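You operate a simulated robot arm through the tools that you are given. There is no shell and no other tool. Be economical: measure what you need, move in short steps, check, and stop when the job is done.

The job below is to be done with a simulated two-armed robot. You get a single attempt, and the scene is never put back.

JOB
Wipe up the spill on the sideboard worktop with the green cloth and put it back.

Only the result counts: the job must be done as asked and must still hold three seconds after the hand-in. Knocking over, shifting, dropping, spilling or breaking anything else fails it. Flat cloth is picked up by pressing the open fingertips on it (5 to 10 N) and closing them slowly along it; thin cloth reads only 2 to 8 mm in the jaws.

ROBOT AND FRAMES
Two 6-joint arms with two-finger grippers on one trunk, on a base that drives. Base frame: it is fixed to the floor where the robot stands at the start and does not move with it; the origin is under the middle of the robot, x ahead of it, y to its left, z up; the surface under the hand at the start is at about z = 910. Units: mm, rad, N and s.
The left shoulder is at the start at [61, 142, 900], the right one opposite. With the tool pointing down near the work surface each hand reaches from about 260 to 700 mm from the robot's upright axis, wherever it stands, measured 20 degrees to its own side. Places, roughly: green cloth [500, 0, 900]. Payload 2.45 kg a hand.
Tool frame (each hand has its own): the origin (TCP) lies between the finger pads and is the grasp point; the fingertips stand 26 mm ahead of it; z points along the fingers, y is the line along which they close. The gripper opens to 96 mm. The gripper's body begins 69 mm behind the TCP.
Orientation is that of the tool frame in the base frame, as a unit quaternion [w, x, y, z]. With the fingers straight down and closing along the base's y, the tool's x points along the base's -x, its y along +y and its z along -z.

CONTROLS
- The arms move only by the tool servo_tool. It takes "left_targets", "right_targets" or both (then of equal length, played together; a hand with none holds still); each is a list of rows, each a list of 3 entries, a list of its own where there are three numbers: the shift along the tool's x, y, z in mm, then the turn, a rotation vector about the tool's x, y, z in rad, then the closure in counts, from 0 (fully open) to 255 (shut). In form: [[[dx, dy, dz], [wx, wy, wz], grip], ...]. A call has 1 to 20 rows; each row is the pose to reach, as a shift and turn from the pose commanded when the call began, along the tool's axes at that moment. Rows are played at 5 a second. More than 50 mm and 0.15 rad between two rows, or a gripper value outside its range, and nothing of the call is played. Where a pose cannot be reached the arm comes as near as it can. A force on the tool above 40 N (or 10 N above the force at the start of the call, whichever is more), or a blocked arm, ends the call early, and 0.2 s more pass. The fingers move at their own pace and stop on an object; they squeeze with about 35 N. The grip force told is the motor's: it shows also when the fingers shut on nothing. Time passes only in rows, and 0.2 s behind the last, so rows that repeat a pose let the fingers close. The reply holds the time, the measured pose of the TCP, the force on the tool along the base axes, the opening and the grip force, in the units named above and with some noise, with the torque about the TCP (base axes, N m) and any sound that the robot's microphone picked up.
- Cameras (640 x 400 px; columns grow to the right, rows downward): "scene" is now at [144.9, -11.7, 1518.3]; the picture's right is [-0.27, -0.96, 0.00], its down [-0.65, 0.18, -0.74] and it looks along [0.71, -0.20, -0.67] (base axes); focal length 251 px, centre (320, 200). "left" rides on the left gripper at [82, -3, -98] in its tool frame; the picture's right is [0.04, 1.00, 0.00], its down [-0.73, 0.03, -0.68] and it looks along [-0.68, 0.03, 0.73] (tool axes); focal length 256 px, centre (320, 200). "right" rides on the right gripper at [82, 3, -98] in its tool frame; the picture's right is [-0.04, 1.00, 0.00], its down [-0.73, -0.03, -0.68] and it looks along [-0.68, -0.03, 0.73] (tool axes); focal length 256 px, centre (320, 200).
- get_image(camera): a new picture of that camera. No time passes.
- raise_lower(by): slides the trunk up (or, below 0, down) by that many mm; the arms and the scene camera ride with it, the base frame stays. It gives what a move gives, with no picture.
- steer(legs): drives the robot by 1 to 6 legs, each [ahead, turn to the left] in mm and rad, along the robot's own axes; the way and the turn of a leg run together, so that a leg with both is an arc; at most 1500 mm and 3.142 rad a leg. The arms and the cameras ride along, it lands a little off, and it stops where it bumps. It gives what a move gives.
- turn_head(pan, tilt): turns the head with the scene camera to pan (to the left, within 1.501 rad either way) and tilt (down, from -0.506 to 1.204), counted from straight ahead of the robot. It gives what a move gives.
- pixel_to_xyz(camera, pixels): for up to 12 pixels [column, row] of the newest picture of that camera ("zoom" is the newest enlarged one), the place [x, y, z] in the base frame of the surface seen there, good to about 2 mm, but the place of the scene camera against the robot may be out by one fixed shift of up to 18 mm in any direction. No time passes.
- close_up(camera, box): a new picture of the part [left, top, right, bottom] of that camera's present view, enlarged. No time passes.
- close_job(): hands the job in; it is judged then, once.

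Go step by step. Measure first, check grasps and placings, and put right what went wrong. The budget is 80 turns and 78 pictures, counting those below and the enlarged ones. Unless the task says otherwise, let go and move clear before handing in, and close with one line.

The tools are called after "Call:" as a command line: name --argument value ..., lists and objects as JSON in quotes. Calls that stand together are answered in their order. servo_tool: Moves the arms, as the interface text tells. Its arguments: {"type":"object","properties":{"left_targets":{"type":"array"},"right_targets":{"type":"array"}},"required":[]} The other tools are called the same way: raise_lower (by) slides the trunk up or down; steer (legs) drives the base; turn_head (pan, tilt) turns the head that bears the scene camera; get_image (camera) takes a picture; pixel_to_xyz (camera, pixels) gives the place of the surface under pixels of a picture; close_up (camera, box) takes an enlarged picture of a part of a camera's view; close_job () hands the job in.

At the start:

```text
time: 0.0
left_position: [439.1, 27.1, 1169.8]
left_orientation: [0.0, 0.002, 1.0, 0.0]
left_force: [-0.1, 0.2, 0.5]
left_moment: [0.02, -0.02, 0.02]
left_gripper_width: 95.8
left_finger_force: 0.0
right_position: [465.6, -381.0, 1197.7]
right_orientation: [0.0, 0.002, 1.0, 0.0]
right_force: [1.3, 0.7, -0.8]
right_moment: [0.01, 0.02, -0.03]
right_gripper_width: 96.0
right_finger_force: 0.0
trunk travel left (down, up): [-525.0, 65.0]
robot x, y, heading: [1.1, 3.4, 0.002]
head pan, tilt: [-0.271, 0.735]
```

scene: 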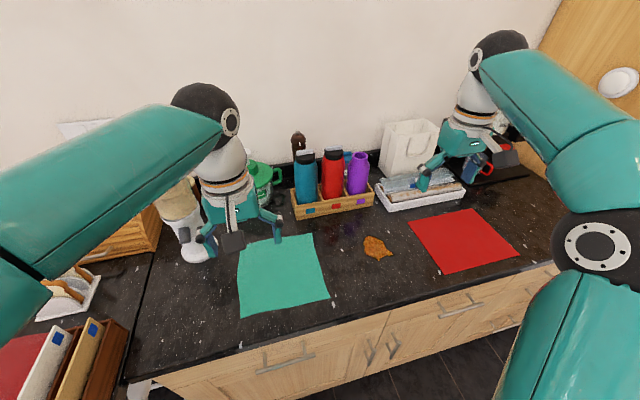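
right: 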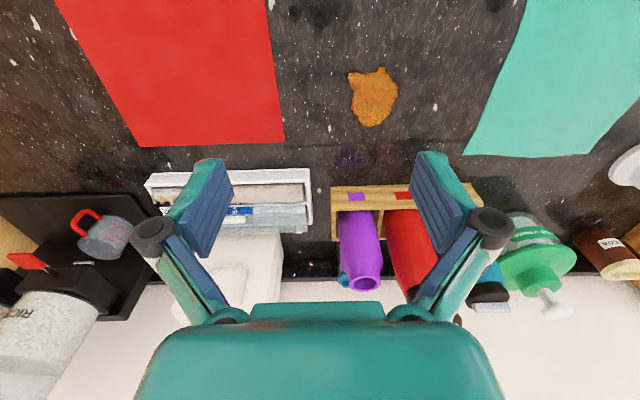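
left: 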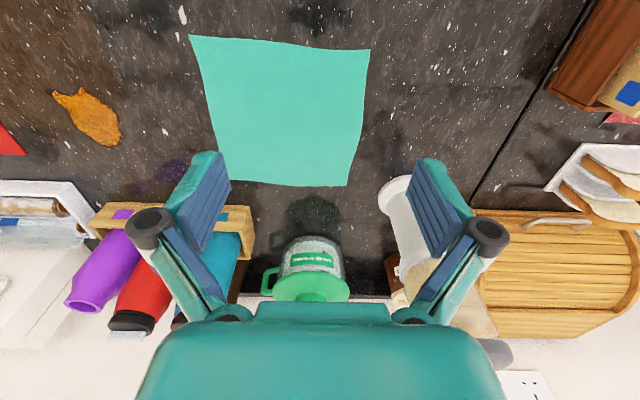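

I see the green cloth in the left picture around (285,110) and an orange-brown spill at (90,117). I'll measure the cloth corners and the spill with the left wrist camera.

Call:
pixel_to_xyz --camera "left" --pixels '[[192, 37], [368, 51], [346, 184], [217, 179], [280, 110], [55, 93], [80, 90], [120, 125], [108, 144], [90, 117], [150, 110], [210, 110]]'

Call:
pixel_to_xyz --camera "right" --pixels '[[350, 75], [382, 68], [397, 93], [370, 126], [350, 100], [284, 142], [270, 2], [465, 154], [517, 20], [410, 190], [335, 190], [360, 290]]'

Call:
close_up --camera "scene" --box '[200, 180, 440, 330]'

```text
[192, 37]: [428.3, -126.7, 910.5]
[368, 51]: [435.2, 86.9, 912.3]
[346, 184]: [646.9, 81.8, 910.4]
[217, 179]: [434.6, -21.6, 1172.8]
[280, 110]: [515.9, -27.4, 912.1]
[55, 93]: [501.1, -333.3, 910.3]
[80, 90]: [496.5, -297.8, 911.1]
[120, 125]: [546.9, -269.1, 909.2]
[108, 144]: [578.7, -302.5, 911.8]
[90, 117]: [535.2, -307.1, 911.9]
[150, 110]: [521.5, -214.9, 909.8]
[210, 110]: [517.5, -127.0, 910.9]
```

```text
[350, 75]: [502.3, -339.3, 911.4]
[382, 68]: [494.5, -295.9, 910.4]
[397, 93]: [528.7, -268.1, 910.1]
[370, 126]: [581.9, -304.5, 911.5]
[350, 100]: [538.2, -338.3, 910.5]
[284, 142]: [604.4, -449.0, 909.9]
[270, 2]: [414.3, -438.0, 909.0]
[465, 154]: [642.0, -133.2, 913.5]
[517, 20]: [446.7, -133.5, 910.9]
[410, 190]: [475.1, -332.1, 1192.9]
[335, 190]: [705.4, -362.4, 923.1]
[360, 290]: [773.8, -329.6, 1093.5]
```

```text
2.67 times, centred on (320, 255) of scene
```

zoom: 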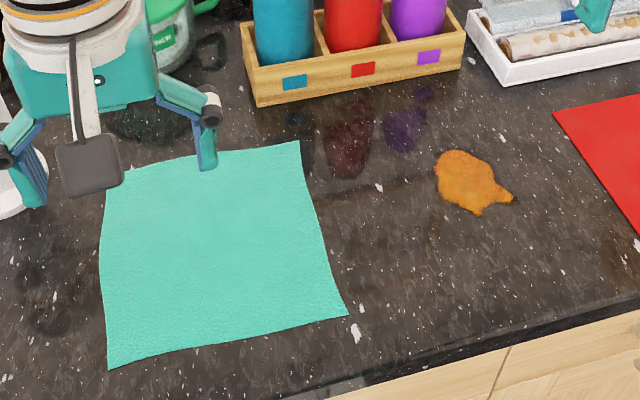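

Cloth spans about x 430–645, y −130–87; spill x 495–582, y −340–−268; both suit the right hand. First I check heights left of the left hand so I can move it out of the way.

Call:
pixel_to_xyz --camera "left" --pixels '[[600, 50], [630, 95], [600, 160], [560, 260], [395, 190], [440, 300], [600, 10], [570, 90], [310, 290], [500, 100]]'

Call:
servo_tool --left_targets '[[[20, 40, 0], [0, 0, 0], 0], [[30, 80, 0], [0, 0, 0], 0], [[40, 120, 0], [0, 0, 0], 0], [[50, 150, 0], [0, 0, 0], 0], [[50, 150, 0], [0, 0, 0], 0]]'

Call:
get_image --camera "scene"

```text
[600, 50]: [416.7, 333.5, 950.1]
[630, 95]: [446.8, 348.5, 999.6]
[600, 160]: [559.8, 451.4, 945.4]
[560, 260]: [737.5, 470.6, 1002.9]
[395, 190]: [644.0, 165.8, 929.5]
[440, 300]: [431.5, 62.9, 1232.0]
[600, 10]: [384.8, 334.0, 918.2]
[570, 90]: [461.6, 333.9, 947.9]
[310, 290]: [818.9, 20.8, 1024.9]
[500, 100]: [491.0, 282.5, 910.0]
```

```text
time: 1.2
left_position: [388.8, 179.7, 1169.5]
left_orientation: [0.0, 0.003, 1.0, 0.0]
left_force: [-0.4, -0.6, -0.4]
left_moment: [-0.03, 0.0, 0.04]
left_gripper_width: 95.8
left_finger_force: 0.0
right_position: [464.8, -380.2, 1198.5]
right_orientation: [-0.001, 0.002, 1.0, 0.0]
right_force: [1.1, 0.3, -0.5]
right_moment: [0.01, -0.03, -0.03]
right_gripper_width: 95.8
right_finger_force: 0.1
trunk travel left (down, up): [-525.0, 65.0]
robot x, y, heading: [3.5, -4.1, 0.001]
head pan, tilt: [-0.271, 0.735]
```

```text
73 pictures are left
```

scene: 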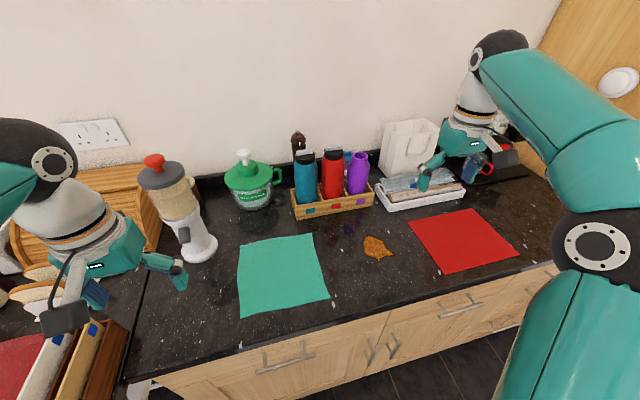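

The left hand is clear. Now I bring the right hand above the cloth's middle (about [538,-22]).

Call:
servo_tool --right_targets '[[[-8, 40, 0], [0, 0, 0], 0], [[-16, 80, 0], [0, 0, 0], 0], [[-24, 120, 0], [0, 0, 0], 0], [[-32, 160, 0], [0, 0, 0], 0], [[-40, 200, 10], [0, 0, 0], 0], [[-48, 240, 30], [0, 0, 0], 0], [[-56, 280, 50], [0, 0, 0], 0], [[-64, 320, 70], [0, 0, 0], 0], [[-73, 358, 90], [0, 0, 0], 0], [[-73, 358, 130], [0, 0, 0], 0], [[-73, 358, 170], [0, 0, 0], 0], [[-73, 358, 200], [0, 0, 0], 0], [[-73, 358, 200], [0, 0, 0], 0]]'

Call:
get_image --camera "right"

Call:
get_image --camera "scene"

```text
time: 4.0
left_position: [389.6, 178.2, 1170.9]
left_orientation: [0.0, 0.003, 1.0, 0.0]
left_force: [0.5, 0.8, 0.5]
left_moment: [0.04, 0.01, -0.01]
left_gripper_width: 96.0
left_finger_force: 0.1
right_position: [538.4, -22.2, 996.7]
right_orientation: [0.0, 0.003, 1.0, 0.0]
right_force: [0.0, 0.2, -0.9]
right_moment: [0.01, 0.01, -0.02]
right_gripper_width: 96.0
right_finger_force: 0.1
trunk travel left (down, up): [-525.0, 65.0]
robot x, y, heading: [0.2, -1.3, -0.002]
head pan, tilt: [-0.271, 0.735]
```

```text
72 pictures are left
```

right: 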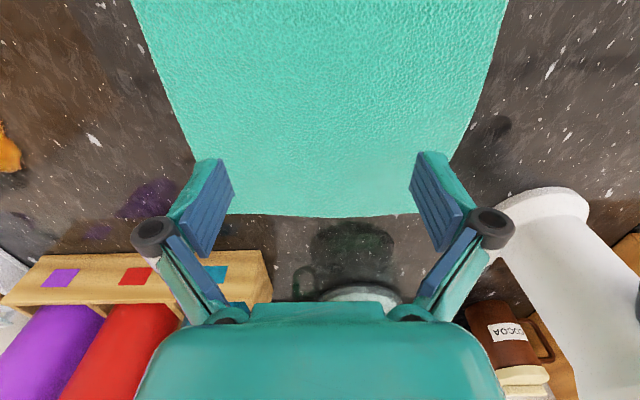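

```text
71 pictures are left
```

scene: 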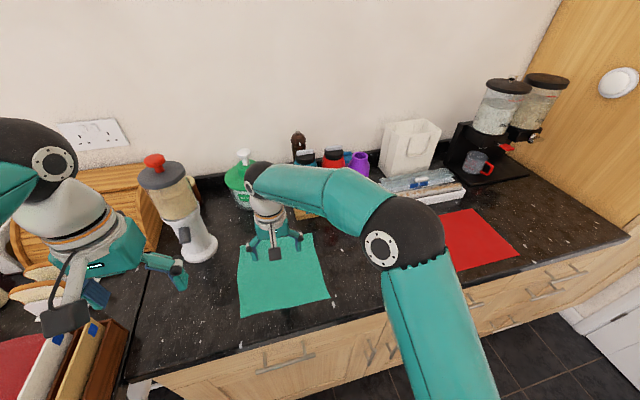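

The hand is centred over the cloth. I pre-close to about 36 mm so only a small pleat forms, and go down to just above the cloth, then feel for contact.

Call:
servo_tool --right_targets '[[[0, 0, 25], [0, 0, 0], 160], [[0, 0, 45], [0, 0, 0], 160], [[0, 0, 52], [0, 0, 0], 160], [[0, 0, 55], [0, 0, 0], 160], [[0, 0, 55], [0, 0, 0], 160]]'

```text
time: 5.2
left_position: [389.8, 177.9, 1170.5]
left_orientation: [0.0, 0.003, 1.0, 0.0]
left_force: [0.6, -0.4, -0.3]
left_moment: [0.02, -0.01, -0.02]
left_gripper_width: 95.7
left_finger_force: 0.1
right_position: [541.2, -21.0, 943.3]
right_orientation: [0.001, 0.003, 1.0, 0.0]
right_force: [0.5, -0.1, -0.1]
right_moment: [0.04, 0.01, 0.0]
right_gripper_width: 35.5
right_finger_force: 0.0
trunk travel left (down, up): [-525.0, 65.0]
robot x, y, heading: [2.5, -2.3, -0.001]
head pan, tilt: [-0.271, 0.735]
```

No contact yet (tips about 7 mm above). Lowering in small steps.

Call:
servo_tool --right_targets '[[[0, 0, 3], [0, 0, 0], 160], [[0, 0, 5], [0, 0, 0], 160], [[0, 0, 6], [0, 0, 0], 160], [[0, 0, 6], [0, 0, 0], 160]]'

```text
time: 6.2
left_position: [389.3, 177.9, 1169.1]
left_orientation: [0.0, 0.002, 1.0, 0.0]
left_force: [0.2, -0.2, -1.0]
left_moment: [0.01, 0.02, 0.02]
left_gripper_width: 96.1
left_finger_force: 0.0
right_position: [541.1, -22.7, 937.7]
right_orientation: [0.0, 0.002, 1.0, 0.0]
right_force: [-0.2, 0.3, 0.1]
right_moment: [0.0, -0.02, -0.01]
right_gripper_width: 35.6
right_finger_force: 0.2
trunk travel left (down, up): [-525.0, 65.0]
robot x, y, heading: [-1.6, -1.0, 0.001]
head pan, tilt: [-0.271, 0.735]
```

Call:
servo_tool --right_targets '[[[0, 0, 1], [0, 0, 0], 160], [[0, 0, 2], [0, 0, 0], 160], [[0, 0, 2], [0, 0, 0], 160]]'

```text
time: 7.0
left_position: [389.9, 178.1, 1170.7]
left_orientation: [0.0, 0.002, 1.0, 0.001]
left_force: [0.0, -0.1, 0.7]
left_moment: [0.02, 0.04, 0.04]
left_gripper_width: 95.9
left_finger_force: 0.1
right_position: [540.0, -22.0, 937.4]
right_orientation: [0.002, 0.003, 1.0, 0.0]
right_force: [0.5, 0.6, 5.6]
right_moment: [-0.08, -0.03, -0.01]
right_gripper_width: 36.2
right_finger_force: 0.4
trunk travel left (down, up): [-525.0, 65.0]
robot x, y, heading: [-1.9, -0.9, 0.001]
head pan, tilt: [-0.271, 0.735]
```

Contact at 5.6 N. I add a touch of pressure and close slowly.

Call:
servo_tool --right_targets '[[[0, 0, 0.5], [0, 0, 0], 165], [[0, 0, 0.5], [0, 0, 0], 175], [[0, 0, 0.5], [0, 0, 0], 185], [[0, 0, 0.5], [0, 0, 0], 195], [[0, 0, 0.5], [0, 0, 0], 205], [[0, 0, 0.5], [0, 0, 0], 215], [[0, 0, 0.5], [0, 0, 0], 225], [[0, 0, 0.5], [0, 0, 0], 235], [[0, 0, 0.5], [0, 0, 0], 245], [[0, 0, 0.5], [0, 0, 0], 255], [[0, 0, 0.5], [0, 0, 0], 255], [[0, 0, 0.5], [0, 0, 0], 255]]'

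Call:
get_image --camera "right"

```text
time: 9.6
left_position: [389.3, 178.5, 1170.4]
left_orientation: [0.0, 0.002, 1.0, 0.001]
left_force: [0.8, 0.4, 0.1]
left_moment: [-0.03, -0.01, -0.02]
left_gripper_width: 96.0
left_finger_force: 0.0
right_position: [539.4, -22.5, 935.7]
right_orientation: [0.0, 0.003, 1.0, 0.0]
right_force: [0.0, -1.0, 14.9]
right_moment: [-0.11, 0.02, 0.04]
right_gripper_width: 5.4
right_finger_force: 33.9
trunk travel left (down, up): [-525.0, 65.0]
robot x, y, heading: [2.6, -1.1, 0.002]
head pan, tilt: [-0.271, 0.735]
```

```text
70 pictures are left
```

right: 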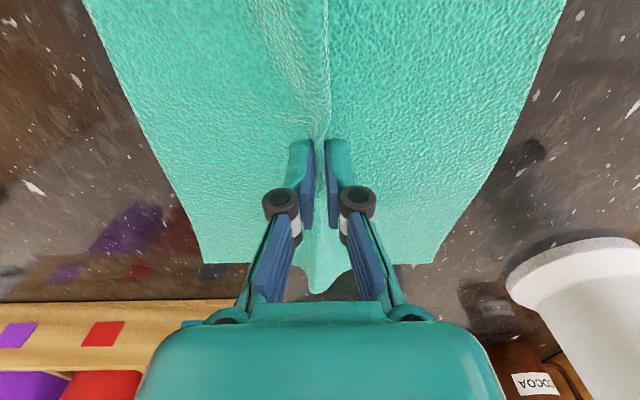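

The cloth is gripped (5.4 mm, a ruck between the fingers). I ease the pressure by about 1.5 mm and drag the cloth toward the spill.

Call:
servo_tool --right_targets '[[[0, 0, -1.5], [0, 0, 0], 255], [[0, -15, -1.5], [0, 0, 0], 255], [[0, -35, -1.5], [0, 0, 0], 255], [[0, -55, -1.5], [0, 0, 0], 255], [[0, -75, -1.5], [0, 0, 0], 255], [[0, -95, -1.5], [0, 0, 0], 255], [[0, -115, -1.5], [0, 0, 0], 255], [[0, -130, -1.5], [0, 0, 0], 255], [[0, -130, -1.5], [0, 0, 0], 255]]'

Call:
get_image --camera "right"

Call:
get_image --camera "scene"

```text
time: 11.6
left_position: [389.4, 178.3, 1170.2]
left_orientation: [0.0, 0.003, 1.0, 0.001]
left_force: [-0.1, 0.6, -0.2]
left_moment: [0.04, 0.02, -0.01]
left_gripper_width: 95.8
left_finger_force: 0.1
right_position: [539.5, -151.9, 936.5]
right_orientation: [0.0, 0.003, 1.0, 0.0]
right_force: [-1.7, 0.5, 22.7]
right_moment: [0.02, -0.16, 0.01]
right_gripper_width: 1.6
right_finger_force: 34.4
trunk travel left (down, up): [-525.0, 65.0]
robot x, y, heading: [-0.7, -1.0, 0.0]
head pan, tilt: [-0.271, 0.735]
```

```text
69 pictures are left
```

right: 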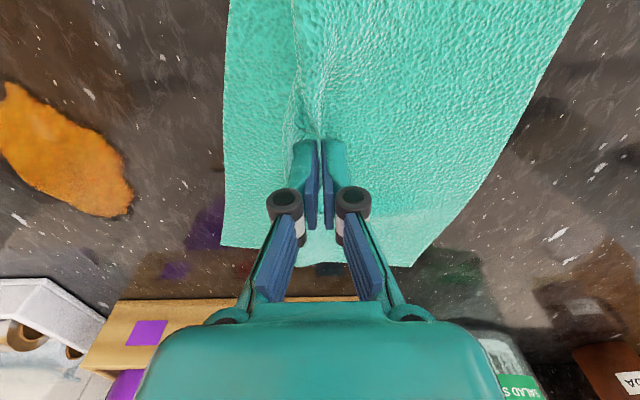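

```text
68 pictures are left
```

scene: 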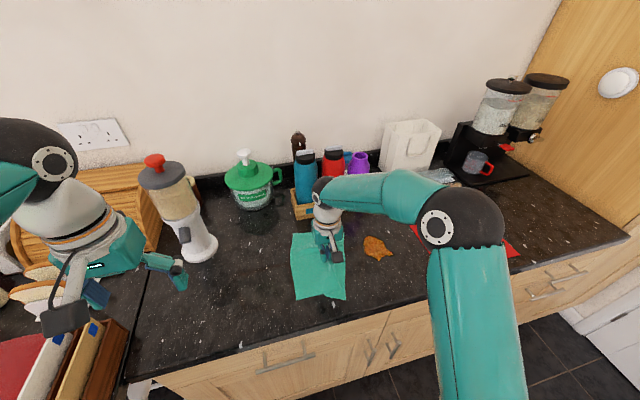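

The cloth came along, but the jaw reads only 1.6 mm and the left part looks narrower, so the pinch may have slipped. I look closely.

Call:
close_up --camera "right" --box '[200, 0, 480, 280]'

Call:
pixel_to_xyz --camera "right" --pixels '[[230, 5], [222, 242], [582, 5], [405, 265], [320, 130], [270, 100], [295, 100], [325, 60], [295, 40]]'

```text
1.43 times, centred on (340, 140) of right
```

zoom: 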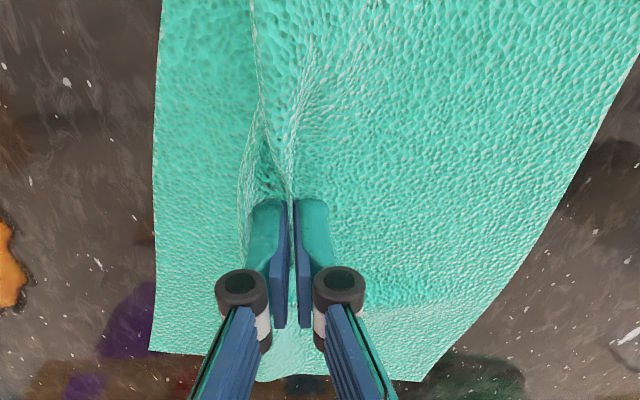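

```text
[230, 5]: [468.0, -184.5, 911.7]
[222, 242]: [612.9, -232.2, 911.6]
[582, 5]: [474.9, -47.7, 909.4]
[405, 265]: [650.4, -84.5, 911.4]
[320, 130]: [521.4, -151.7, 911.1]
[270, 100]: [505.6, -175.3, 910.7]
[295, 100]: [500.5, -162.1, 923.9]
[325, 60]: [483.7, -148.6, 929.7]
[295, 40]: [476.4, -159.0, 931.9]
```

The fingers still hold the pleat (cloth edge at y≈−232 moved along). I lift 1 mm to relieve the 23 N and go on over the spill.

Call:
servo_tool --right_targets '[[[0, 0, -1], [0, 0, 0], 255], [[0, -15, -1], [0, 0, 0], 255], [[0, -35, -1], [0, 0, 0], 255], [[0, -55, -1], [0, 0, 0], 255], [[0, -75, -1], [0, 0, 0], 255], [[0, -95, -1], [0, 0, 0], 255], [[0, -115, -1], [0, 0, 0], 255], [[0, -130, -1], [0, 0, 0], 255], [[0, -130, -1], [0, 0, 0], 255]]'

Call:
get_image --camera "right"

Call:
get_image --camera "scene"

```text
time: 13.6
left_position: [389.8, 178.6, 1170.5]
left_orientation: [0.0, 0.003, 1.0, 0.0]
left_force: [0.4, -0.1, 0.0]
left_moment: [-0.03, -0.05, 0.0]
left_gripper_width: 96.1
left_finger_force: 0.0
right_position: [537.8, -281.5, 937.7]
right_orientation: [0.001, 0.002, 1.0, 0.001]
right_force: [0.6, 0.3, 0.2]
right_moment: [0.03, -0.02, 0.0]
right_gripper_width: 2.9
right_finger_force: 29.9
trunk travel left (down, up): [-525.0, 65.0]
robot x, y, heading: [-1.8, 2.1, -0.004]
head pan, tilt: [-0.271, 0.735]
```

```text
66 pictures are left
```

right: 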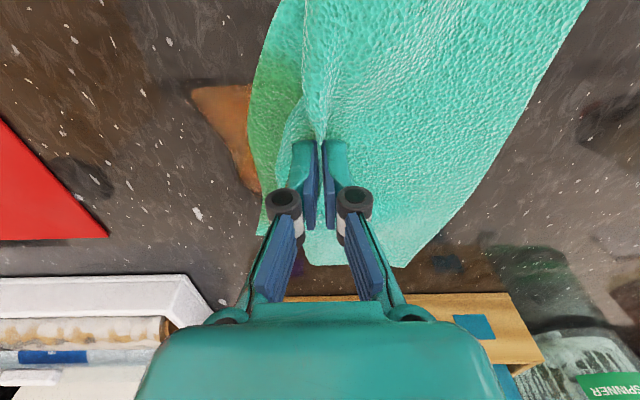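

```text
65 pictures are left
```

scene: 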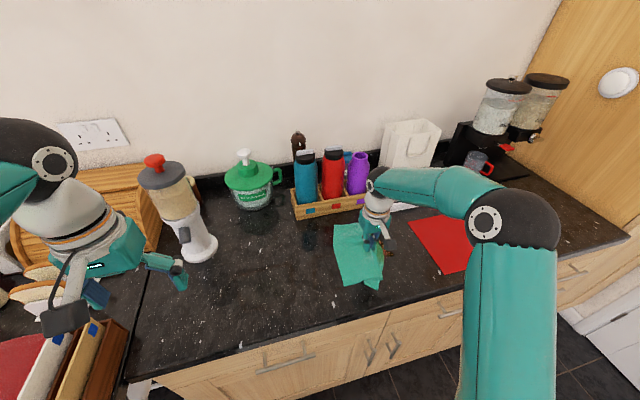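

The grip holds (2.9 mm) and the spill at (225,110) is already partly taken up. I press lightly (about 1 mm) and sweep the rest.

Call:
servo_tool --right_targets '[[[0, 0, 0.7], [0, 0, 0], 255], [[0, -20, 0.7], [0, 0, 0], 255], [[0, -40, 0.7], [0, 0, 0], 255], [[0, -60, 0.7], [0, 0, 0], 255], [[0, -75, 0.7], [0, 0, 0], 255], [[0, -75, 0.7], [0, 0, 0], 255]]'

Call:
get_image --camera "right"

```text
time: 15.0
left_position: [389.4, 177.9, 1171.2]
left_orientation: [0.0, 0.003, 1.0, -0.001]
left_force: [0.4, -0.4, 0.5]
left_moment: [0.0, 0.03, 0.04]
left_gripper_width: 95.8
left_finger_force: 0.1
right_position: [538.0, -357.3, 938.5]
right_orientation: [0.0, 0.003, 1.0, -0.001]
right_force: [0.6, 0.0, 4.0]
right_moment: [-0.04, 0.04, 0.01]
right_gripper_width: 3.0
right_finger_force: 29.8
trunk travel left (down, up): [-525.0, 65.0]
robot x, y, heading: [-3.9, -1.2, -0.001]
head pan, tilt: [-0.271, 0.735]
```

```text
64 pictures are left
```

right: 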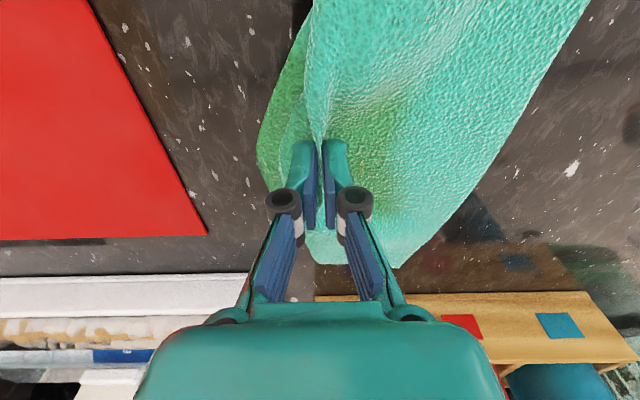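

The cloth is soaking it up (stain around (370,120)); force 4 N. I now do several strokes at different x with a little more pressure.

Call:
servo_tool --right_targets '[[[0, 0, 0.7], [0, 0, 0], 255], [[15, 10, 0.7], [0, 0, 0], 255], [[30, 20, 0.7], [0, 0, 0], 255], [[30, 40, 0.7], [0, 0, 0], 255], [[30, 60, 0.7], [0, 0, 0], 255], [[30, 80, 0.7], [0, 0, 0], 255], [[15, 90, 0.7], [0, 0, 0], 255], [[0, 90, 0.7], [0, 0, 0], 255], [[-15, 90, 0.7], [0, 0, 0], 255], [[-30, 80, 0.7], [0, 0, 0], 255], [[-30, 60, 0.7], [0, 0, 0], 255], [[-30, 40, 0.7], [0, 0, 0], 255], [[-30, 20, 0.7], [0, 0, 0], 255], [[-15, 10, 0.7], [0, 0, 0], 255], [[0, 0, 0.7], [0, 0, 0], 255], [[0, 20, 0.7], [0, 0, 0], 255], [[0, 40, 0.7], [0, 0, 0], 255], [[0, 60, 0.7], [0, 0, 0], 255], [[0, 80, 0.7], [0, 0, 0], 255], [[0, 80, 0.7], [0, 0, 0], 255]]'

Call:
get_image --camera "right"

Call:
get_image --camera "scene"

```text
time: 19.2
left_position: [389.8, 178.9, 1169.4]
left_orientation: [0.0, 0.003, 1.0, -0.001]
left_force: [0.7, 1.3, 0.1]
left_moment: [0.02, -0.02, -0.02]
left_gripper_width: 96.0
left_finger_force: 0.0
right_position: [538.0, -277.2, 936.6]
right_orientation: [-0.001, 0.002, 1.0, 0.001]
right_force: [0.2, 0.3, 3.2]
right_moment: [-0.02, -0.01, 0.02]
right_gripper_width: 3.0
right_finger_force: 29.7
trunk travel left (down, up): [-525.0, 65.0]
robot x, y, heading: [1.3, -1.5, 0.003]
head pan, tilt: [-0.271, 0.735]
```

```text
63 pictures are left
```

right: 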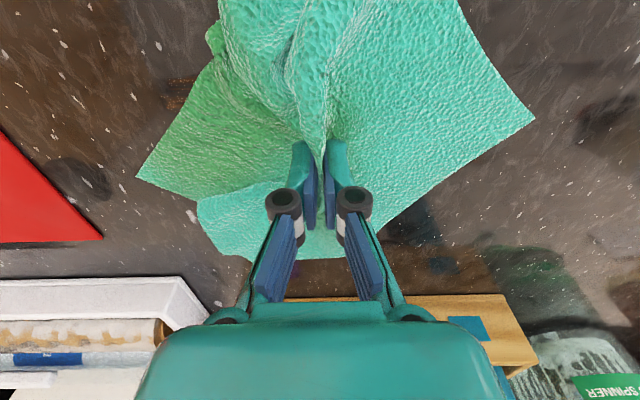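

```text
62 pictures are left
```

scene: 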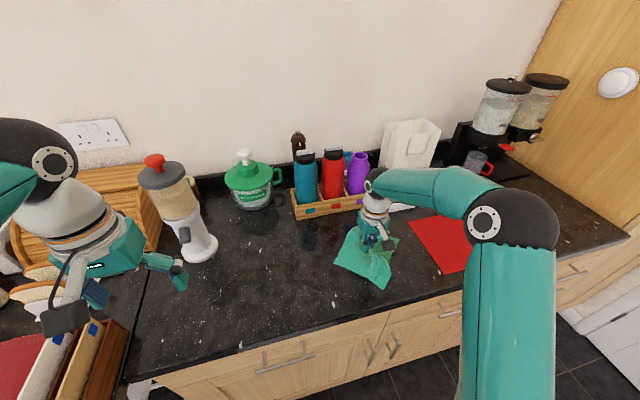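

A faint brown remnant shows at (180,93). I'll locate it before the next stroke.

Call:
pixel_to_xyz --camera "right" --pixels '[[170, 85], [190, 85], [180, 100], [165, 105]]'

Call:
close_up --camera "right" --box '[100, 20, 300, 200]'

```text
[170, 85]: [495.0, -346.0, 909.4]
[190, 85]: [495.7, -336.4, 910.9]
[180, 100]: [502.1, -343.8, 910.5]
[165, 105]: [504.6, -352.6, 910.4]
```

```text
2.22 times, centred on (200, 110) of right
```

zoom: 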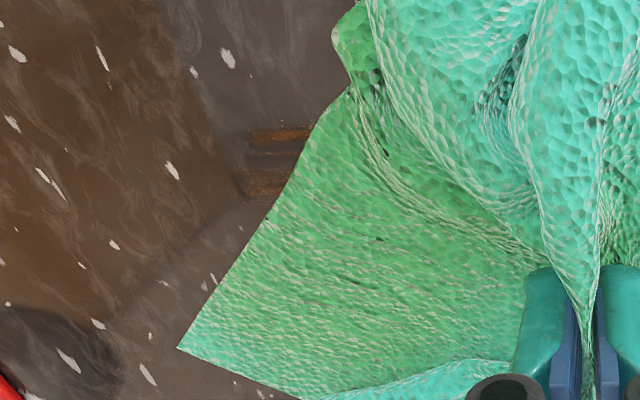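

That looks like leftover streaks at about [498,−340]. I sweep the fingers with cloth across there with a bit more pressure, at several x.

Call:
servo_tool --right_targets '[[[15, 0, 1], [0, 0, 0], 255], [[35, -10, 1], [0, 0, 0], 255], [[50, -25, 1], [0, 0, 0], 255], [[50, -45, 1], [0, 0, 0], 255], [[50, -65, 1], [0, 0, 0], 255], [[50, -85, 1], [0, 0, 0], 255], [[38, -90, 1], [0, 0, 0], 255], [[33, -75, 1], [0, 0, 0], 255], [[33, -55, 1], [0, 0, 0], 255], [[33, -35, 1], [0, 0, 0], 255], [[33, -15, 1], [0, 0, 0], 255], [[20, -5, 1], [0, 0, 0], 255], [[10, -15, 1], [0, 0, 0], 255], [[10, -35, 1], [0, 0, 0], 255], [[10, -55, 1], [0, 0, 0], 255], [[10, -75, 1], [0, 0, 0], 255], [[0, -85, 1], [0, 0, 0], 255], [[-10, -75, 1], [0, 0, 0], 255], [[-10, -55, 1], [0, 0, 0], 255], [[-10, -35, 1], [0, 0, 0], 255]]'

Call:
servo_tool --right_targets '[[[0, 20, 0], [0, 0, 0], 255], [[10, 35, 0], [0, 0, 0], 255], [[20, 20, 0], [0, 0, 0], 255], [[20, 0, 0], [0, 0, 0], 255], [[20, -20, 0], [0, 0, 0], 255], [[20, -40, 0], [0, 0, 0], 255], [[10, -30, 0], [0, 0, 0], 255], [[5, -10, 0], [0, 0, 0], 255], [[0, 10, 0], [0, 0, 0], 255], [[0, 40, 0], [0, 0, 0], 255], [[0, 60, 0], [0, 0, 0], 255], [[0, 80, 0], [0, 0, 0], 255], [[0, 100, 0], [0, 0, 0], 255], [[0, 120, 0], [0, 0, 0], 255], [[0, 140, 0], [0, 0, 0], 255], [[0, 160, 0], [0, 0, 0], 255], [[0, 160, 0], [0, 0, 0], 255]]'

Call:
get_image --camera "right"

Call:
get_image --camera "scene"

```text
time: 23.4
left_position: [388.9, 179.7, 1170.8]
left_orientation: [0.0, 0.002, 1.0, 0.0]
left_force: [-0.1, -0.1, 0.2]
left_moment: [-0.03, 0.02, 0.02]
left_gripper_width: 96.1
left_finger_force: 0.0
right_position: [550.0, -311.1, 936.3]
right_orientation: [0.0, 0.003, 1.0, 0.0]
right_force: [-1.3, 3.3, 22.2]
right_moment: [-0.34, 0.06, 0.02]
right_gripper_width: 4.2
right_finger_force: 28.5
trunk travel left (down, up): [-525.0, 65.0]
robot x, y, heading: [-2.3, 0.9, 0.003]
head pan, tilt: [-0.271, 0.735]
```

```text
time: 27.0
left_position: [388.7, 178.5, 1170.4]
left_orientation: [0.0, 0.002, 1.0, 0.0]
left_force: [-0.1, 0.1, 0.3]
left_moment: [0.01, 0.04, -0.02]
left_gripper_width: 96.1
left_finger_force: 0.1
right_position: [549.1, -153.4, 936.1]
right_orientation: [0.001, 0.003, 1.0, 0.001]
right_force: [-0.9, 0.3, 20.4]
right_moment: [0.18, -0.13, 0.03]
right_gripper_width: 1.2
right_finger_force: 32.5
trunk travel left (down, up): [-525.0, 65.0]
robot x, y, heading: [0.8, 1.9, 0.001]
head pan, tilt: [-0.271, 0.735]
```

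```text
60 pictures are left
```

right: 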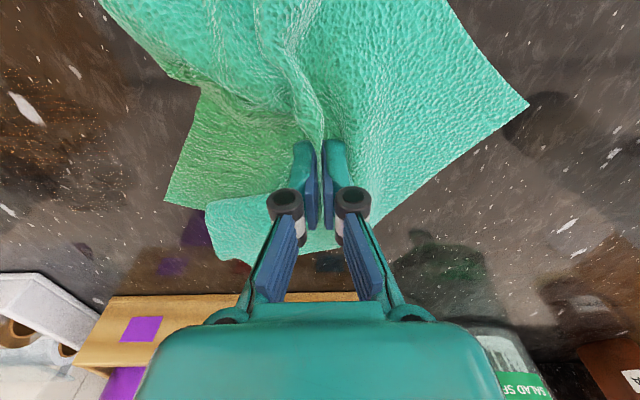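

```text
59 pictures are left
```

scene: 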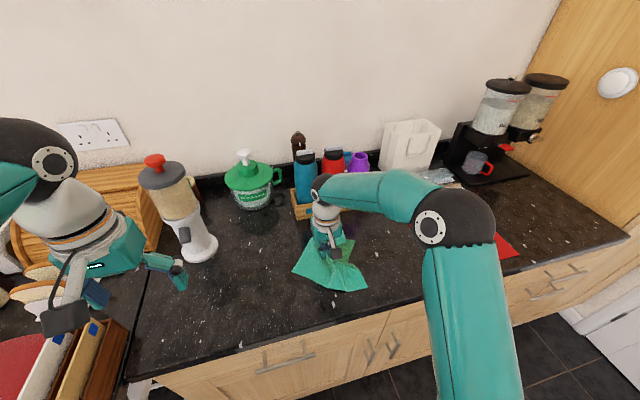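

Faint orange specks show around (35,120) in the right picture. I zoom in on the former spill.

Call:
close_up --camera "right" --box '[0, 20, 220, 240]'

Call:
close_up --camera "scene" --box '[280, 190, 440, 310]'

Call:
pixel_to_xyz --camera "right" --pixels '[[5, 75], [70, 85], [90, 130], [20, 170], [110, 20], [60, 200]]'

```text
1.82 times, centred on (110, 130) of right
```

zoom: 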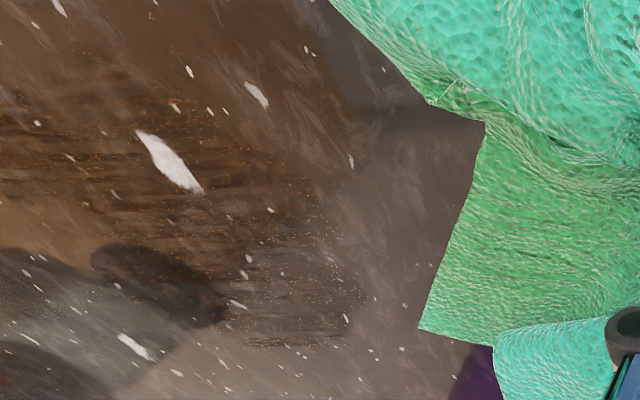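

```text
3.33 times, centred on (360, 250) of scene
```

zoom: 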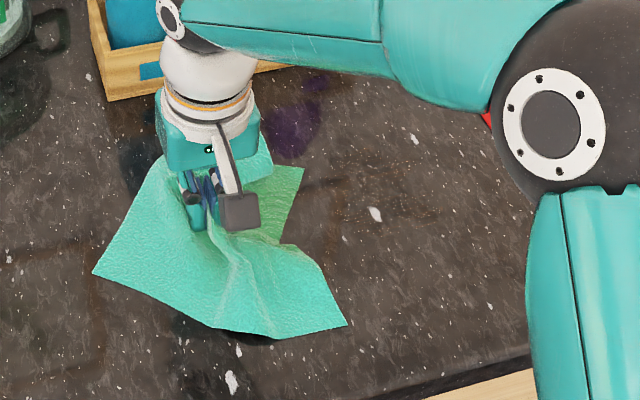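

```text
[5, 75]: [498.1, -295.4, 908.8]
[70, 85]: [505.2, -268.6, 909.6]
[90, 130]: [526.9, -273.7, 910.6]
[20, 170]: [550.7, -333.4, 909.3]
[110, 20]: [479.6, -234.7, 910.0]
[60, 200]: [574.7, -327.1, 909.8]
```

A thin film of specks remains over x 495–580, y −340–−262. I wipe the whole patch again in close raster strokes.

Call:
servo_tool --right_targets '[[[0, -15, -0.7], [0, 0, 0], 255], [[0, -40, -0.7], [0, 0, 0], 255], [[10, -65, -0.7], [0, 0, 0], 255], [[25, -85, -0.7], [0, 0, 0], 255], [[45, -95, -0.7], [0, 0, 0], 255], [[59, -110, -0.3], [0, 0, 0], 255], [[59, -135, -0.3], [0, 0, 0], 255], [[59, -160, -0.3], [0, 0, 0], 255], [[59, -185, -0.3], [0, 0, 0], 255], [[59, -205, -0.3], [0, 0, 0], 255], [[42, -205, -0.3], [0, 0, 0], 255], [[42, -180, -0.3], [0, 0, 0], 255], [[42, -155, -0.3], [0, 0, 0], 255], [[42, -130, -0.3], [0, 0, 0], 255], [[42, -105, -0.3], [0, 0, 0], 255], [[25, -105, -0.3], [0, 0, 0], 255], [[25, -130, -0.3], [0, 0, 0], 255], [[25, -155, -0.3], [0, 0, 0], 255], [[25, -180, -0.3], [0, 0, 0], 255], [[25, -205, -0.3], [0, 0, 0], 255]]'

Call:
servo_tool --right_targets '[[[-17, 0, 0], [0, 0, 0], 255], [[-17, 25, 0], [0, 0, 0], 255], [[-17, 50, 0], [0, 0, 0], 255], [[-17, 75, 0], [0, 0, 0], 255], [[-17, 100, 0], [0, 0, 0], 255], [[-34, 100, 0], [0, 0, 0], 255], [[-34, 75, 0], [0, 0, 0], 255], [[-34, 50, 0], [0, 0, 0], 255], [[-34, 25, 0], [0, 0, 0], 255], [[-34, 0, 0], [0, 0, 0], 255], [[-51, 0, 0], [0, 0, 0], 255], [[-51, 25, 0], [0, 0, 0], 255], [[-51, 50, 0], [0, 0, 0], 255], [[-51, 75, 0], [0, 0, 0], 255], [[-51, 100, 0], [0, 0, 0], 255], [[-64, 100, 0], [0, 0, 0], 255], [[-64, 75, 0], [0, 0, 0], 255], [[-64, 50, 0], [0, 0, 0], 255], [[-64, 25, 0], [0, 0, 0], 255], [[-64, 0, 0], [0, 0, 0], 255]]'

Call:
get_image --camera "right"

```text
time: 31.2
left_position: [389.3, 177.4, 1170.3]
left_orientation: [0.001, 0.003, 1.0, -0.001]
left_force: [-0.5, -0.6, 0.6]
left_moment: [0.02, -0.02, 0.04]
left_gripper_width: 96.0
left_finger_force: 0.1
right_position: [523.6, -357.3, 937.5]
right_orientation: [0.0, 0.003, 1.0, 0.0]
right_force: [-0.2, 0.7, 3.3]
right_moment: [0.1, -0.01, 0.01]
right_gripper_width: 0.4
right_finger_force: 29.1
trunk travel left (down, up): [-525.0, 65.0]
robot x, y, heading: [-1.3, -2.4, 0.002]
head pan, tilt: [-0.271, 0.735]
```

```text
time: 35.4
left_position: [388.8, 178.2, 1170.8]
left_orientation: [-0.001, 0.003, 1.0, 0.0]
left_force: [-0.3, 0.1, -0.4]
left_moment: [0.0, 0.0, 0.04]
left_gripper_width: 95.8
left_finger_force: 0.0
right_position: [585.2, -358.9, 935.7]
right_orientation: [0.001, 0.003, 1.0, -0.001]
right_force: [1.2, -3.1, 9.3]
right_moment: [-0.02, 0.11, 0.02]
right_gripper_width: 4.1
right_finger_force: 30.1
trunk travel left (down, up): [-525.0, 65.0]
robot x, y, heading: [0.8, -4.5, 0.002]
head pan, tilt: [-0.271, 0.735]
```

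```text
56 pictures are left
```

right: 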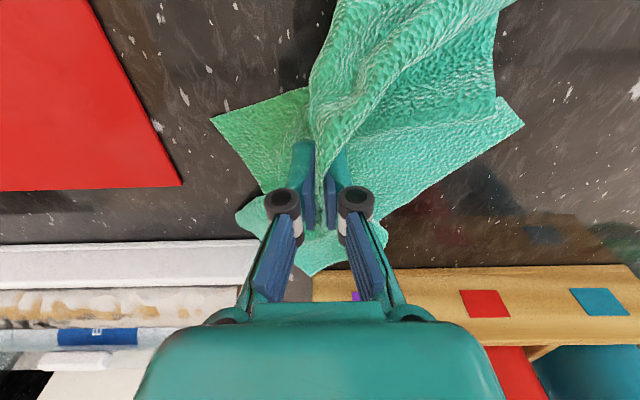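

I drag the cloth back toward its place and inspect the cleaned patch.

Call:
servo_tool --right_targets '[[[5, 20, 0], [0, 0, 0], 255], [[10, 45, 0], [0, 0, 0], 255], [[20, 70, 0], [0, 0, 0], 255], [[30, 95, 0], [0, 0, 0], 255], [[35, 120, 0], [0, 0, 0], 255], [[35, 145, 0], [0, 0, 0], 255], [[35, 170, 0], [0, 0, 0], 255], [[35, 195, 0], [0, 0, 0], 255], [[35, 220, 0], [0, 0, 0], 255], [[35, 240, 0], [0, 0, 0], 255], [[35, 240, 0], [0, 0, 0], 255]]'

Call:
close_up --camera "right" --box '[0, 0, 220, 240]'

Call:
get_image --camera "right"

Call:
close_up --camera "scene" --box '[280, 190, 440, 310]'

```text
time: 37.8
left_position: [389.6, 177.4, 1169.2]
left_orientation: [0.0, 0.003, 1.0, 0.0]
left_force: [0.6, 0.1, 0.3]
left_moment: [0.01, -0.02, 0.02]
left_gripper_width: 96.2
left_finger_force: 0.0
right_position: [553.6, -117.0, 937.0]
right_orientation: [0.0, 0.003, 1.0, 0.0]
right_force: [1.6, 0.1, 3.8]
right_moment: [0.04, 0.07, 0.0]
right_gripper_width: 4.8
right_finger_force: 30.6
trunk travel left (down, up): [-525.0, 65.0]
robot x, y, heading: [0.4, 2.6, -0.001]
head pan, tilt: [-0.271, 0.735]
```

```text
1.67 times, centred on (110, 120) of right
```

zoom: 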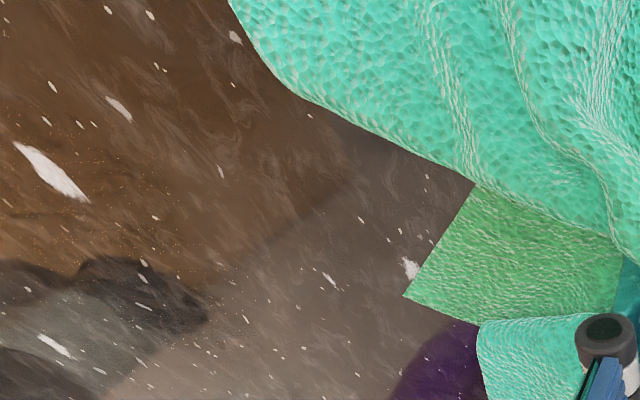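

```text
54 pictures are left
```

right: 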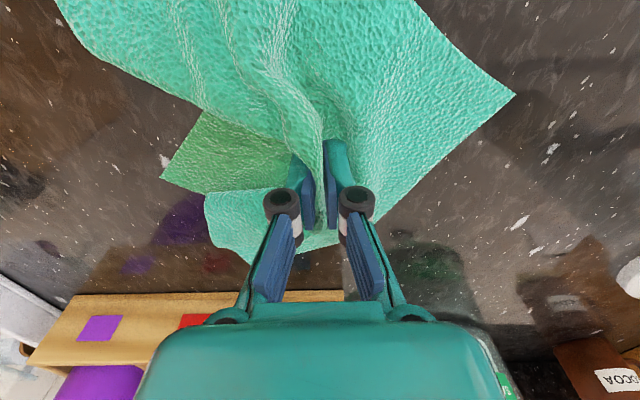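

```text
3.33 times, centred on (360, 250) of scene
```

zoom: 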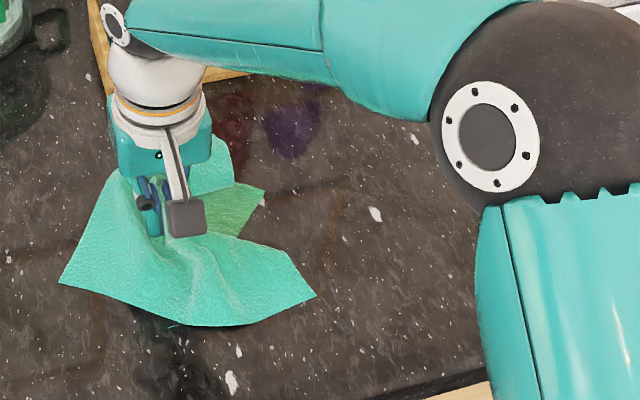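

The patch now looks clean. I drag the cloth on to its original place (centre ≈[540,−22]).

Call:
servo_tool --right_targets '[[[0, 20, 0], [0, 0, 0], 255], [[0, 45, 0], [0, 0, 0], 255], [[0, 70, 0], [0, 0, 0], 255], [[0, 90, 0], [0, 0, 0], 255], [[0, 105, 0], [0, 0, 0], 255], [[0, 105, 0], [0, 0, 0], 255]]'

Call:
get_image --camera "right"

Call:
close_up --camera "scene" --box '[200, 180, 440, 330]'

Call:
get_image --camera "left"

```text
time: 39.2
left_position: [387.9, 179.3, 1170.5]
left_orientation: [0.0, 0.003, 1.0, 0.0]
left_force: [-0.3, -0.1, -0.7]
left_moment: [0.0, 0.03, -0.02]
left_gripper_width: 96.0
left_finger_force: 0.0
right_position: [555.1, -12.9, 937.9]
right_orientation: [0.001, 0.003, 1.0, 0.001]
right_force: [-1.4, 0.0, 17.7]
right_moment: [0.15, -0.02, -0.01]
right_gripper_width: 2.1
right_finger_force: 34.8
trunk travel left (down, up): [-525.0, 65.0]
robot x, y, heading: [-0.3, 2.7, -0.003]
head pan, tilt: [-0.271, 0.735]
```

```text
52 pictures are left
```

right: 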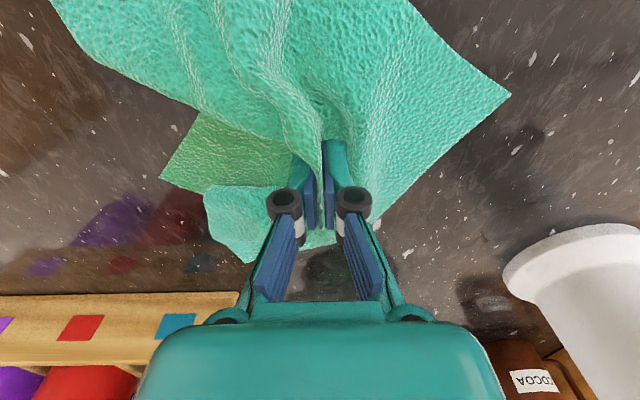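

```text
2.67 times, centred on (320, 255) of scene
```

zoom: 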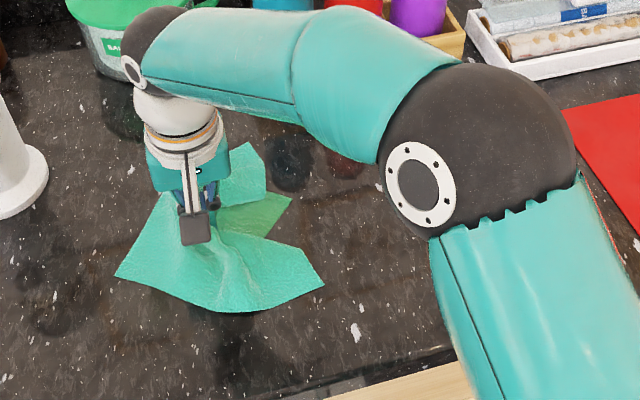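

```text
50 pictures are left
```

left: 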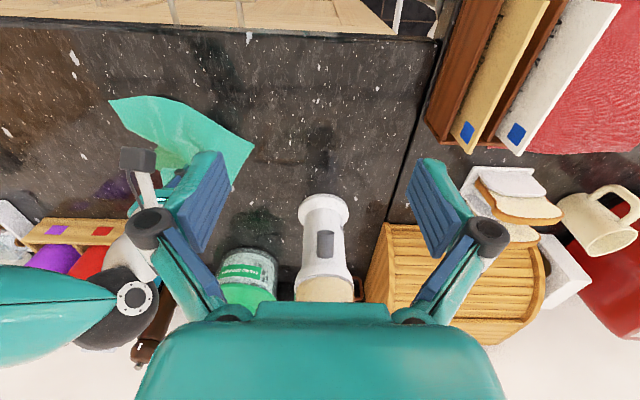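

The cloth is home but rucked. I open slowly with light contact so the pleat spreads, then rise.

Call:
servo_tool --right_targets '[[[0, 0, -1], [0, 0, 0], 240], [[0, 0, -1], [0, 0, 0], 220], [[0, 0, -1], [0, 0, 0], 200], [[0, 0, -1], [0, 0, 0], 180], [[0, 0, -1], [0, 0, 0], 160], [[0, 0, -1], [0, 0, 0], 160], [[0, 0, -10], [0, 0, 0], 160], [[0, 0, -30], [0, 0, 0], 160], [[0, 0, -70], [0, 0, 0], 160], [[0, 0, -115], [0, 0, 0], 160], [[0, 0, -160], [0, 0, 0], 160], [[0, 0, -160], [0, 0, 0], 160]]'

Call:
get_image --camera "right"

Call:
close_up --camera "scene" --box '[200, 180, 440, 330]'

```text
time: 41.8
left_position: [390.5, 178.1, 1169.0]
left_orientation: [-0.001, 0.002, 1.0, -0.001]
left_force: [0.3, 0.9, 0.3]
left_moment: [-0.01, -0.03, 0.01]
left_gripper_width: 95.9
left_finger_force: 0.0
right_position: [552.1, -14.2, 1096.0]
right_orientation: [-0.001, 0.003, 1.0, 0.001]
right_force: [-0.2, -0.2, -0.2]
right_moment: [-0.02, 0.02, 0.03]
right_gripper_width: 35.7
right_finger_force: 0.1
trunk travel left (down, up): [-525.0, 65.0]
robot x, y, heading: [-0.8, -3.7, 0.001]
head pan, tilt: [-0.271, 0.735]
```

```text
49 pictures are left
```

right: 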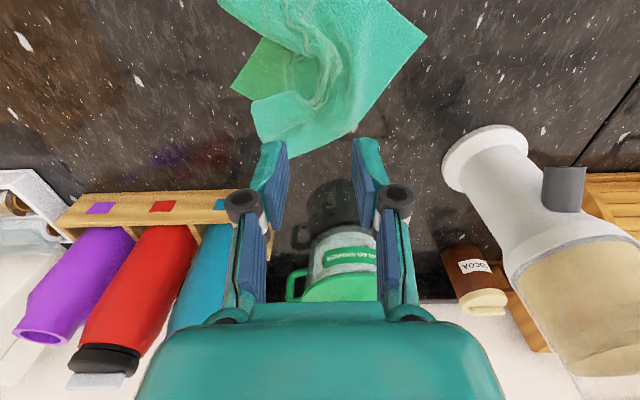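

```text
2.67 times, centred on (320, 255) of scene
```

zoom: 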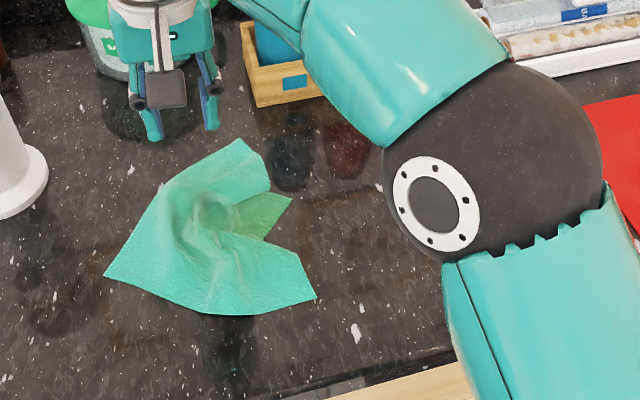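

Released cleanly; the cloth is crumpled. I move the right hand back to its start view to inspect both the spill area and the cloth.

Call:
servo_tool --right_targets '[[[15, 0, -40], [0, 0, 0], 0], [[30, -30, -70], [0, 0, 0], 0], [[45, -65, -90], [0, 0, 0], 0], [[60, -105, -100], [0, 0, 0], 0], [[70, -145, -100], [0, 0, 0], 0], [[80, -185, -100], [0, 0, 0], 0], [[85, -225, -100], [0, 0, 0], 0], [[85, -265, -100], [0, 0, 0], 0], [[85, -265, -100], [0, 0, 0], 0]]'

Call:
get_image --camera "right"

Call:
close_up --camera "right" --box '[200, 20, 400, 160]'

Call:
close_up --camera "scene" --box '[200, 180, 440, 330]'

```text
time: 43.8
left_position: [388.6, 178.4, 1169.7]
left_orientation: [0.0, 0.002, 1.0, -0.001]
left_force: [-0.4, 1.3, 0.0]
left_moment: [-0.04, -0.01, -0.01]
left_gripper_width: 95.9
left_finger_force: 0.1
right_position: [465.9, -277.9, 1193.0]
right_orientation: [0.0, 0.002, 1.0, 0.0]
right_force: [-0.7, -0.6, -0.4]
right_moment: [-0.02, -0.03, -0.01]
right_gripper_width: 95.9
right_finger_force: 0.1
trunk travel left (down, up): [-525.0, 65.0]
robot x, y, heading: [-1.4, 1.7, -0.004]
head pan, tilt: [-0.271, 0.735]
```

```text
47 pictures are left
```

right: 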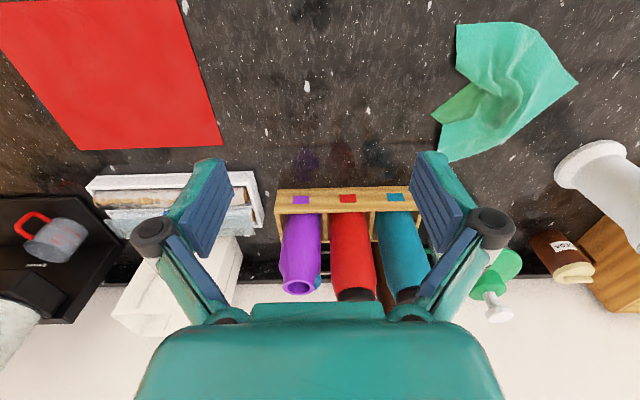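

```text
2.86 times, centred on (300, 90) of right
```

zoom: 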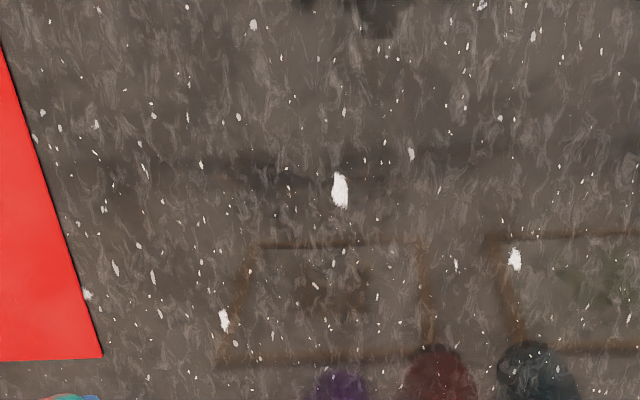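

```text
2.67 times, centred on (320, 255) of scene
```

zoom: 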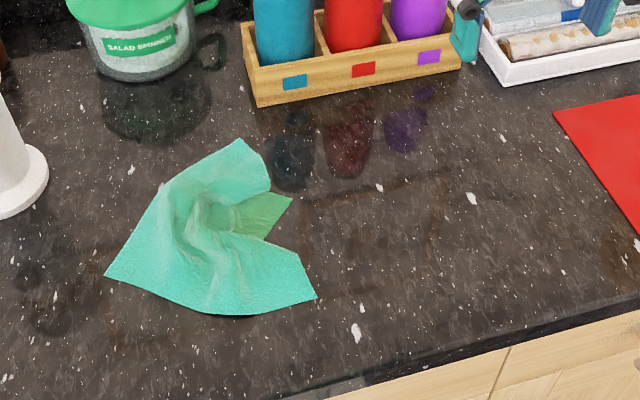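

The spill is gone. I check the cloth's outline against its original place, and the red cloth.

Call:
pixel_to_xyz --camera "right" --pixels '[[458, 24], [515, 24], [577, 82], [515, 135], [450, 160], [432, 114], [475, 80], [500, 80], [222, 144], [78, 149], [183, 2]]'

Call:
close_up --camera "right" --box '[400, 0, 620, 180]'

```text
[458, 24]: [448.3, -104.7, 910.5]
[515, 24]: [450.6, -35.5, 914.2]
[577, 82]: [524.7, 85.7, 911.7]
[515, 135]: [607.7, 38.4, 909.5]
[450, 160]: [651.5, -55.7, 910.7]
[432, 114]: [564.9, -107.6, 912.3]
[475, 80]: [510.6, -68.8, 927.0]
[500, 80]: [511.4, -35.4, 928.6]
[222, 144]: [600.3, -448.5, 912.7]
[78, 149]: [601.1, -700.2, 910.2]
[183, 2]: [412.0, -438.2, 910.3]
```

```text
2.22 times, centred on (510, 90) of right
```

zoom: 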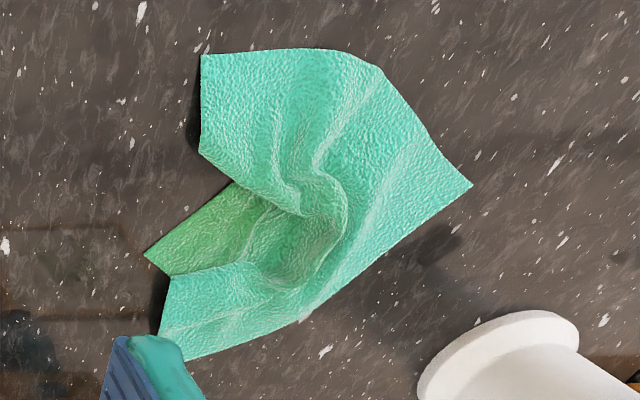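

The spill on the worktop is wiped up. The green cloth is back in its original place, stained and somewhat crumpled rather than flat, and nothing else was moved; both hands are clear, so I hand in.

Call:
close_job

```text
The job is handed in.
```

The spill is wiped up and the green cloth is back in its original spot, centred about where it was, but stained and crumpled rather than lying flat.
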